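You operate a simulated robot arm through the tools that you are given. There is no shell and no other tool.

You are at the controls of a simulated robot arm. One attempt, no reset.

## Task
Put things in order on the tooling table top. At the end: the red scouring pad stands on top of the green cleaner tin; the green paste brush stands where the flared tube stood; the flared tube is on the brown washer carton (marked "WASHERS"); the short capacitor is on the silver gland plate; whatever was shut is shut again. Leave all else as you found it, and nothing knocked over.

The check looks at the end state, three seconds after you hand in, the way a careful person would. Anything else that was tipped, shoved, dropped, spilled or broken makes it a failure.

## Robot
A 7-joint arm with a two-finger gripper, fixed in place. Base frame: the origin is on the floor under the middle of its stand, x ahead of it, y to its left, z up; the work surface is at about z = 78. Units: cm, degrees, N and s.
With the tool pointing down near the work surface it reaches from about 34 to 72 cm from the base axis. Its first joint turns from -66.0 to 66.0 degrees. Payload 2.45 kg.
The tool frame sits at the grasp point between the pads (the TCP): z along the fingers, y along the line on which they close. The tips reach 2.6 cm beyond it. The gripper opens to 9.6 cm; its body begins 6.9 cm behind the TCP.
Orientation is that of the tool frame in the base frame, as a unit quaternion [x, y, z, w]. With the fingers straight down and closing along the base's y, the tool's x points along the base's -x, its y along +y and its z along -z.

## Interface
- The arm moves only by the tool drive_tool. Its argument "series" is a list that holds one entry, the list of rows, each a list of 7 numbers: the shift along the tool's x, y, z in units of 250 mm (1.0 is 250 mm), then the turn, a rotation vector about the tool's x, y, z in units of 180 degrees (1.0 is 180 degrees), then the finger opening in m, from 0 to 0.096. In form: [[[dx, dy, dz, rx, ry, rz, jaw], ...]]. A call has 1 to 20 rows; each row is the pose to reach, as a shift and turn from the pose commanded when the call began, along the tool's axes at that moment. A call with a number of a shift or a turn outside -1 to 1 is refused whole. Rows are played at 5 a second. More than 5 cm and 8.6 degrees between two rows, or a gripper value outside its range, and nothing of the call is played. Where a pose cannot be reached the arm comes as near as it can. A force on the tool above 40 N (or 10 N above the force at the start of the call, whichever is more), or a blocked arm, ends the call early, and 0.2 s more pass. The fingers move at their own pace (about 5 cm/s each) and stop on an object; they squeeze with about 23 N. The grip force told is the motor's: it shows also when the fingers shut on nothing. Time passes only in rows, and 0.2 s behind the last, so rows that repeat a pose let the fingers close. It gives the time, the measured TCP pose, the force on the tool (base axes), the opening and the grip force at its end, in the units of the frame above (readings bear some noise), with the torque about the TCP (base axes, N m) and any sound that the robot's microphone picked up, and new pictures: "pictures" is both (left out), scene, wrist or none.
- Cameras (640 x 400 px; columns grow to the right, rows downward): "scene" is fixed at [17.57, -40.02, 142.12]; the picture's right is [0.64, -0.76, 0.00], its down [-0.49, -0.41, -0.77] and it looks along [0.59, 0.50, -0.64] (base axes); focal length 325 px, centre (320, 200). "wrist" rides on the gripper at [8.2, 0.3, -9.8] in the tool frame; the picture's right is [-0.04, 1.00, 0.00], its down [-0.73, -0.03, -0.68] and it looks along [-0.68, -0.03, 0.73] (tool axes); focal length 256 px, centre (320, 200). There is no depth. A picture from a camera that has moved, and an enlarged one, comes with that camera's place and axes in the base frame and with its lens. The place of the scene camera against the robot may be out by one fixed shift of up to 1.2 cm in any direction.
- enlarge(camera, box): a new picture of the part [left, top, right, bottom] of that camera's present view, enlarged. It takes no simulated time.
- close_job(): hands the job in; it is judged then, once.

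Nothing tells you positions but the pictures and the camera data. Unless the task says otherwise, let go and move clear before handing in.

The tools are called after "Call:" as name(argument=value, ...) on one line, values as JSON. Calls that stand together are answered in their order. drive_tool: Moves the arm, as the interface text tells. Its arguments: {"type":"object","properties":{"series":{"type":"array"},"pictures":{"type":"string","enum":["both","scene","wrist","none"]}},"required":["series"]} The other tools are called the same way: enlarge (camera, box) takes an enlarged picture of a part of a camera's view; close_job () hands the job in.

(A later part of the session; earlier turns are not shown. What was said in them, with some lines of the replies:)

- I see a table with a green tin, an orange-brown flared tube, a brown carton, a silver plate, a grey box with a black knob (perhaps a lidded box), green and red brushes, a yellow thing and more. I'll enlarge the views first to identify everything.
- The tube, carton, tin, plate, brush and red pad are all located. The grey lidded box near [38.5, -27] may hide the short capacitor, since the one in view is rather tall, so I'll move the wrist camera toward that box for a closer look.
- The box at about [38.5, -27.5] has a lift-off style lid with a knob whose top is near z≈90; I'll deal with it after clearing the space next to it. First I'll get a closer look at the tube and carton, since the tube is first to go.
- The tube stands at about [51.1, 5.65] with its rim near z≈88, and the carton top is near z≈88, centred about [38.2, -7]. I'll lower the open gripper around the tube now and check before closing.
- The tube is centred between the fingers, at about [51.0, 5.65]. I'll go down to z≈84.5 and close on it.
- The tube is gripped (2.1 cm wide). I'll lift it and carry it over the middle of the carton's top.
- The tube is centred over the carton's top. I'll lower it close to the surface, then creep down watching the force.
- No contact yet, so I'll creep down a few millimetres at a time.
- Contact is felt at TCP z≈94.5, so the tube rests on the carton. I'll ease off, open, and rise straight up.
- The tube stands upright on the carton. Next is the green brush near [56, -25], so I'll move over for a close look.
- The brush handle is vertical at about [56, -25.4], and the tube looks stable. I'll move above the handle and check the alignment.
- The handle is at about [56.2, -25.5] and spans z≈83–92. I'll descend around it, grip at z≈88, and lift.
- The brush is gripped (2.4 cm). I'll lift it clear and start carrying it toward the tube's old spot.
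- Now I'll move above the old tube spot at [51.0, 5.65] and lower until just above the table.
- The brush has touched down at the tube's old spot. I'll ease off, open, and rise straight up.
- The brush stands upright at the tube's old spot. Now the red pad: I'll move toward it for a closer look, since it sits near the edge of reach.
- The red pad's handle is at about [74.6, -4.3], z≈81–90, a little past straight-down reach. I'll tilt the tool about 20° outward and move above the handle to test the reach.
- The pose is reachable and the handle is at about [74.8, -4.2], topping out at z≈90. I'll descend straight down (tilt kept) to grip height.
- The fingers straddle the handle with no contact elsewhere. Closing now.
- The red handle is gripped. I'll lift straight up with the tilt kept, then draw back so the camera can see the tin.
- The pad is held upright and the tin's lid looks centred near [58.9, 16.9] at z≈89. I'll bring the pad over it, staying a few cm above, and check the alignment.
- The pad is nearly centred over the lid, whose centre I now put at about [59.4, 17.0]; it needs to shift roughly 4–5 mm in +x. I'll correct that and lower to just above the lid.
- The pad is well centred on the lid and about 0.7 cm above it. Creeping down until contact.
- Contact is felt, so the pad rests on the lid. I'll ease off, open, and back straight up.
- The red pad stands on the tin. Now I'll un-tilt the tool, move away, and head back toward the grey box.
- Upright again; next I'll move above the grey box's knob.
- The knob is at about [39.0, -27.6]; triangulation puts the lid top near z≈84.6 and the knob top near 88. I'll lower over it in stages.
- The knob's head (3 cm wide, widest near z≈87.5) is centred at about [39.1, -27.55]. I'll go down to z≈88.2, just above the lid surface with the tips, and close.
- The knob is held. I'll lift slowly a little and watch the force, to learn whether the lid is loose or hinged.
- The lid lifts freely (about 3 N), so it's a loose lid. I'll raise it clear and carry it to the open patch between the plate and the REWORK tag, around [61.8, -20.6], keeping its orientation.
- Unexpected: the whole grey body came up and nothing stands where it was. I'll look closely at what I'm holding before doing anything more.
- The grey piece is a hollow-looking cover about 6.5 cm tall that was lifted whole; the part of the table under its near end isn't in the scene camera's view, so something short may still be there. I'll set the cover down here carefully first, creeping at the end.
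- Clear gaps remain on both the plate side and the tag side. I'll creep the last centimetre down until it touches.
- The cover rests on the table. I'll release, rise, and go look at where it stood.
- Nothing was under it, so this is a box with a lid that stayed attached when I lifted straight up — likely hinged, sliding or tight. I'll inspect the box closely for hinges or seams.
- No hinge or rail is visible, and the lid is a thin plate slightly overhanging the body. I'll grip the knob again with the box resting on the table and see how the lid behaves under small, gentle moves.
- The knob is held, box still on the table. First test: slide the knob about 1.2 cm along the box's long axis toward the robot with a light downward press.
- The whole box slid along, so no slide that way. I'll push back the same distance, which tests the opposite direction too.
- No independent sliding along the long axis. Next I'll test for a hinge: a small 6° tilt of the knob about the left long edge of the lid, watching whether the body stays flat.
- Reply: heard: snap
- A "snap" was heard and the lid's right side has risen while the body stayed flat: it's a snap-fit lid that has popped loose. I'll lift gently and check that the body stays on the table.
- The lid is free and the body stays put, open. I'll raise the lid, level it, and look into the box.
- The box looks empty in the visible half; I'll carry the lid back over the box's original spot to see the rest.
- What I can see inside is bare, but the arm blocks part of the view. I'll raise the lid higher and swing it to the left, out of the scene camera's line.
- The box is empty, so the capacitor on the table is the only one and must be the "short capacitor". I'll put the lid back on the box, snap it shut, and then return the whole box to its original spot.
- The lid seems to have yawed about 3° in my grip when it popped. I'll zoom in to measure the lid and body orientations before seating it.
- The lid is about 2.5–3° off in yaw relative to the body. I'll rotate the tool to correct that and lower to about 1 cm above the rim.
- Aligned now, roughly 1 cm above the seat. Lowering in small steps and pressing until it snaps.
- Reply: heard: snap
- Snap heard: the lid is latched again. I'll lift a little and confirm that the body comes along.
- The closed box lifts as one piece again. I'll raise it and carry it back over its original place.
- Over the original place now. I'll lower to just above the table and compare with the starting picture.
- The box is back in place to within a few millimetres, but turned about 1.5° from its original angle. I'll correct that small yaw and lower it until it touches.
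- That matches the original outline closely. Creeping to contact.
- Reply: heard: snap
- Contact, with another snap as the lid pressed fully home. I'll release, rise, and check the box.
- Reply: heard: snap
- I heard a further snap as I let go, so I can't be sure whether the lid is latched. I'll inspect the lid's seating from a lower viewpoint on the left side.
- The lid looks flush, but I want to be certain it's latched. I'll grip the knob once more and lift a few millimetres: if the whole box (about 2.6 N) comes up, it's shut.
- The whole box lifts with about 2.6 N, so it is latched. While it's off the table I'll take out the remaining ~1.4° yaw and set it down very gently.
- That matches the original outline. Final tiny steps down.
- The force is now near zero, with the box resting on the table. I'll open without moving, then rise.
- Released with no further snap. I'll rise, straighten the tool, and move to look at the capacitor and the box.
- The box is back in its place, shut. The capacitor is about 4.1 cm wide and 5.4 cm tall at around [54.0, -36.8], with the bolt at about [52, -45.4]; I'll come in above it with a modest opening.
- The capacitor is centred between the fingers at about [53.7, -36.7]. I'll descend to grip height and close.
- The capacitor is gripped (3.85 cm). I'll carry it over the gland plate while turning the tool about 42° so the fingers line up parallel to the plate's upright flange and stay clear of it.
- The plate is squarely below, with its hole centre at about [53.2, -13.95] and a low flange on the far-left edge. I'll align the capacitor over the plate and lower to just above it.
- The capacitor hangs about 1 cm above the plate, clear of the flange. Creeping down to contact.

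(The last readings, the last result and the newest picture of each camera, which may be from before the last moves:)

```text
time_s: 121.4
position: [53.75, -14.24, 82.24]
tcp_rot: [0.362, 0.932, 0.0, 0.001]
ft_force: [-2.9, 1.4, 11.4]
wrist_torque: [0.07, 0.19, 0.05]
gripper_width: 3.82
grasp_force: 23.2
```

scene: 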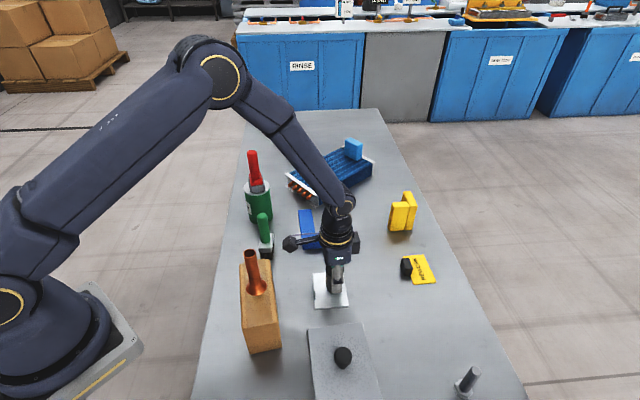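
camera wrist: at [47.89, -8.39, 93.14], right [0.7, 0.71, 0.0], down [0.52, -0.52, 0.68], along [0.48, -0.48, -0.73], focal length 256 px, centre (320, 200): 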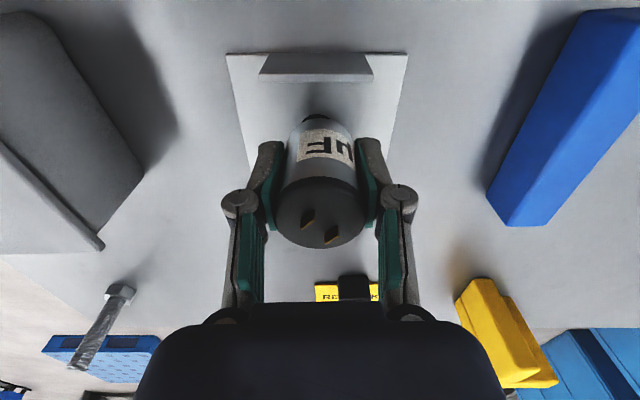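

Contact with the plate. I'll ease off, open a little, and rise.

Call:
drive_tool(series=[[[0, 0, -0.002, 0, 0, 0, 0.025], [0, 0, -0.002, 0, 0, 0, 0.045], [0, 0, -0.002, 0, 0, 0, 0.06], [0, 0, -0.002, 0, 0, 0, 0.06], [0, 0, -0.05, 0, 0, 0, 0.06], [0, 0, -0.15, 0, 0, 0, 0.06], [0, 0, -0.28, 0, 0, 0, 0.06], [0, 0, -0.42, 0, 0, 0, 0.06], [0, 0, -0.56, 0, 0, 0, 0.06], [0, 0, -0.68, 0, 0, 0, 0.06], [0, 0, -0.8, 0, 0, 0, 0.06], [0, 0, -0.8, 0, 0, 0, 0.06]]], pictures="both")

Call:
enlarge(camera="wrist", box=[200, 0, 440, 180])

Call:
enlarge(camera="scene", box=[290, 230, 400, 330])

```text
time_s: 124.0
position: [53.42, -14.16, 102.29]
tcp_rot: [0.362, 0.932, -0.001, -0.001]
ft_force: [0.9, 0.2, -0.1]
wrist_torque: [-0.01, 0.02, -0.02]
gripper_width: 6.02
grasp_force: 0.1
camera wrist: at [47.77, -8.41, 112.14], right [0.7, 0.71, 0.0], down [0.52, -0.52, 0.68], along [0.48, -0.48, -0.73], focal length 256 px, centre (320, 200)
```

scene: 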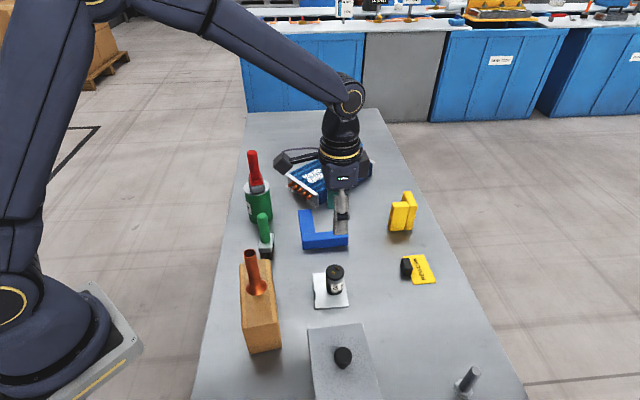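
wrist: 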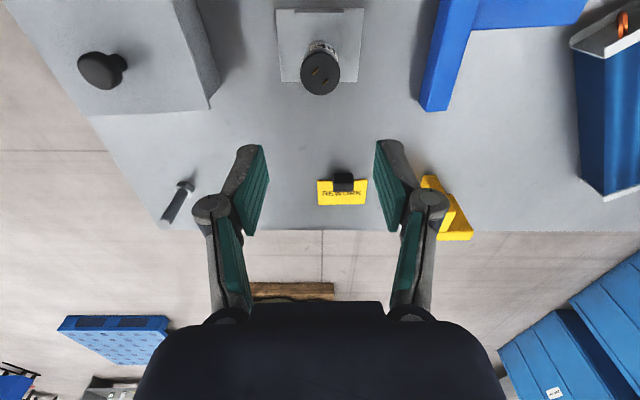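

```text
2.22 times, centred on (320, 90) of wrist
camera zoom: at [47.77, -8.41, 112.14], right [0.7, 0.71, 0.0], down [0.52, -0.52, 0.68], along [0.48, -0.48, -0.73], focal length 569 px, centre (320, 444)
```

zoom: 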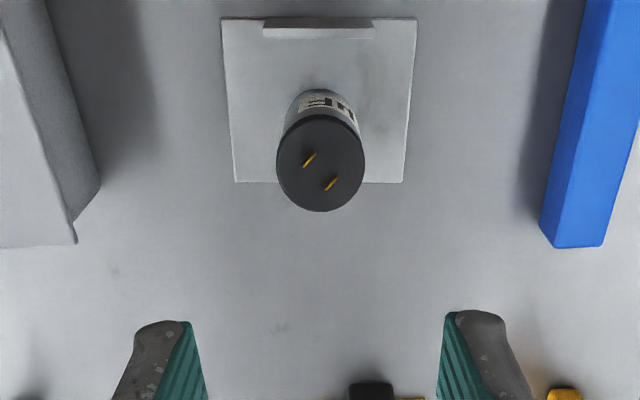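

```text
4.00 times, centred on (345, 280) of scene
camera zoom: at [17.57, -40.02, 142.12], right [0.64, -0.76, 0.0], down [-0.49, -0.41, -0.77], along [0.59, 0.5, -0.64], focal length 1300 px, centre (220, -120)
```

zoom: 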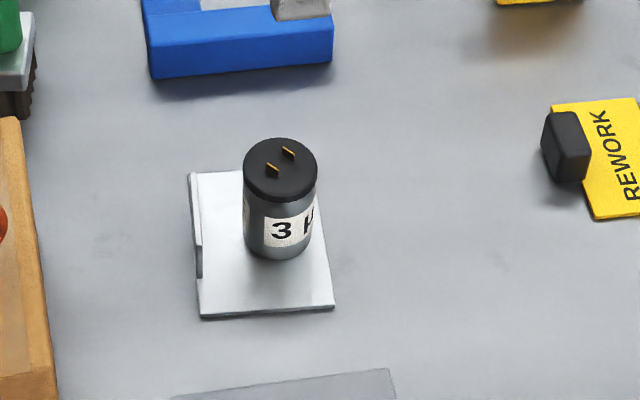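

The capacitor stands upright on the plate, and the plate hasn't moved. I'll rise, straighten the tool, and move back toward the starting pose, then check everything.

Call:
drive_tool(series=[[[0, 0, -0.1, 0, 0, -0.03, 0.06], [0, 0, -0.22, 0, 0, -0.065, 0.06], [0, 0, -0.34, 0, 0, -0.1, 0.06], [0, 0, -0.44, 0, 0, -0.135, 0.06], [0.1, -0.036, -0.46, 0, 0, -0.17, 0.07], [0.22, -0.079, -0.46, 0, 0, -0.205, 0.08], [0.36, -0.13, -0.46, 0, 0, -0.236, 0.096], [0.5, -0.18, -0.46, 0, 0, -0.236, 0.096], [0.64, -0.23, -0.46, 0, 0, -0.236, 0.096], [0.762, -0.275, -0.46, 0, 0, -0.236, 0.096], [0.762, -0.275, -0.46, 0, 0, -0.236, 0.096]]], pictures="both")

Call:
enlarge(camera="scene", box=[220, 130, 440, 268])

Call:
enlarge(camera="scene", box=[220, 250, 460, 400])

Call:
enlarge(camera="wrist", box=[80, 0, 400, 200])

Call:
enlarge(camera="wrist", box=[220, 110, 500, 300])

```text
time_s: 126.4
position: [35.1, -6.45, 113.57]
tcp_rot: [0.0, 1.0, 0.0, 0.001]
ft_force: [-1.1, 1.4, 0.0]
wrist_torque: [0.0, 0.0, 0.05]
gripper_width: 9.59
grasp_force: 0.1
camera wrist: at [26.91, -6.05, 123.48], right [0.04, 1.0, 0.0], down [0.73, -0.03, 0.68], along [0.68, -0.03, -0.73], focal length 256 px, centre (320, 200)
```

scene: 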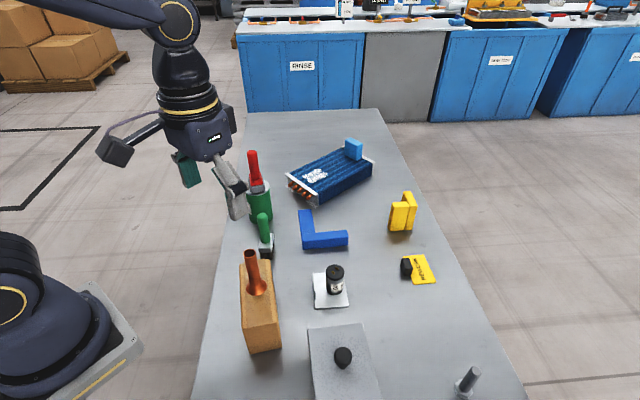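
wrist: 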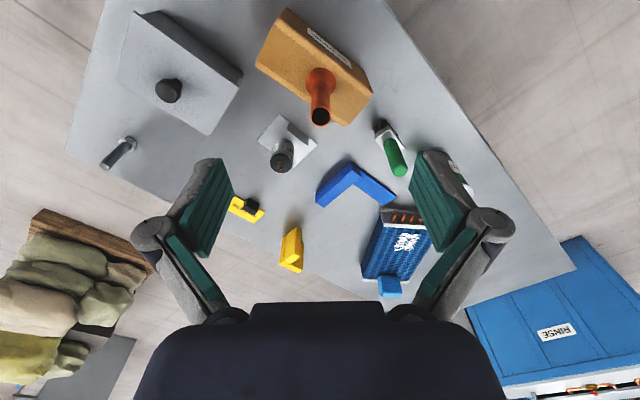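

```text
2.90 times, centred on (330, 199) of scene
camera zoom: at [17.57, -40.02, 142.12], right [0.64, -0.76, 0.0], down [-0.49, -0.41, -0.77], along [0.59, 0.5, -0.64], focal length 942 px, centre (291, 203)
```

zoom: 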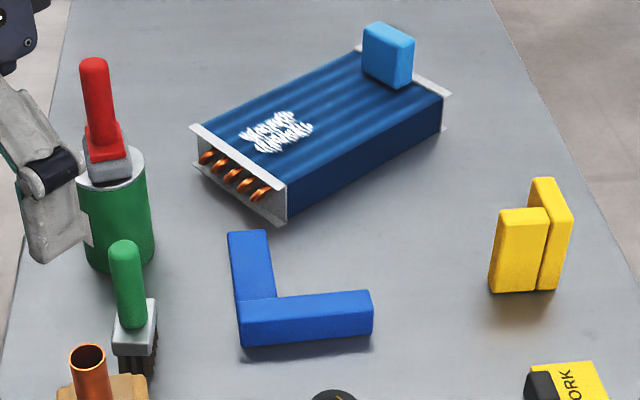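

```text
2.67 times, centred on (340, 325) of scene
camera zoom: at [17.57, -40.02, 142.12], right [0.64, -0.76, 0.0], down [-0.49, -0.41, -0.77], along [0.59, 0.5, -0.64], focal length 866 px, centre (267, -133)
```

zoom: 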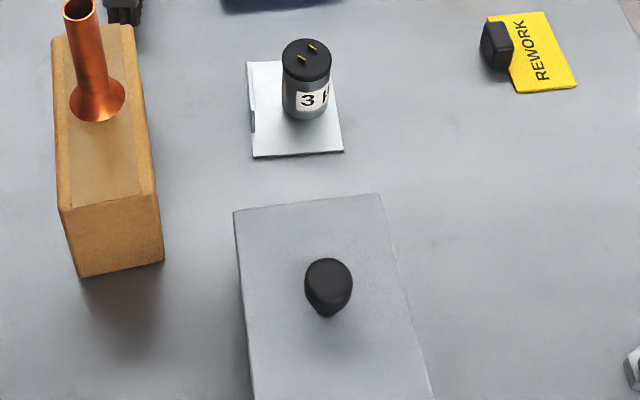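

```text
2.00 times, centred on (240, 100) of wrist
camera zoom: at [26.91, -6.05, 123.48], right [0.04, 1.0, 0.0], down [0.73, -0.03, 0.68], along [0.68, -0.03, -0.73], focal length 512 px, centre (480, 400)
```

zoom: 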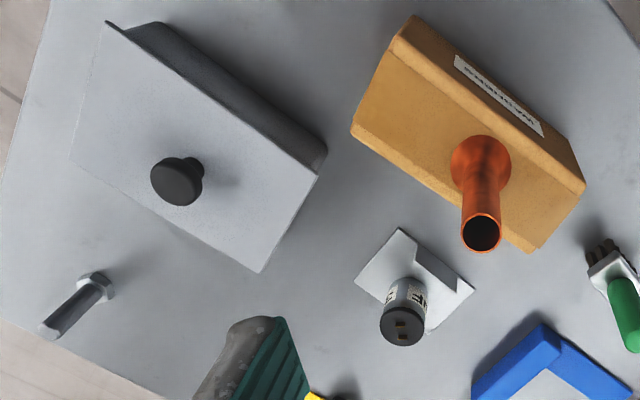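

```text
2.11 times, centred on (360, 205) of wrist
camera zoom: at [26.91, -6.05, 123.48], right [0.04, 1.0, 0.0], down [0.73, -0.03, 0.68], along [0.68, -0.03, -0.73], focal length 539 px, centre (236, 190)
```

zoom: 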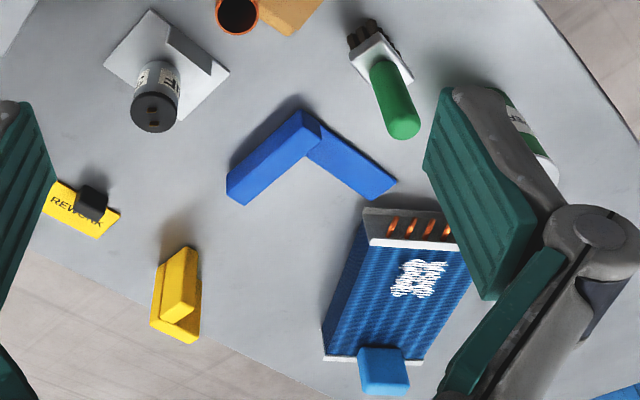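

Everything matches the goal. The red pad stands on the green tin, and the green brush is where the tube stood. The tube is on the WASHERS carton and the capacitor on the gland plate. The grey box is shut and back in its place, everything else is as it was, and the arm is clear, so I'm handing in.

Call:
close_job()

```text
The job is handed in.
```

I finished the job and handed it in; the result of the check hasn't come back. In the last pictures everything was upright and in place:

- **Red scouring pad:** it stands on top of the green cleaner tin.
- **Green paste brush:** it stands where the flared tube stood.
- **Flared tube:** it stands on the "WASHERS" carton.
- **Short capacitor:** it stands on the silver gland plate. It was the only capacitor I found, so I took it to be the one you meant.
- **Grey box:** I opened it to look for another capacitor, and it was empty. I snapped the lid shut and put the box back where it was, within a few millimetres. Before letting go for the last time I lifted it by the knob, and box and lid came up together, so the lid is latched.

Nothing else looked moved or knocked over. The arm is clear of the table, with the gripper empty.
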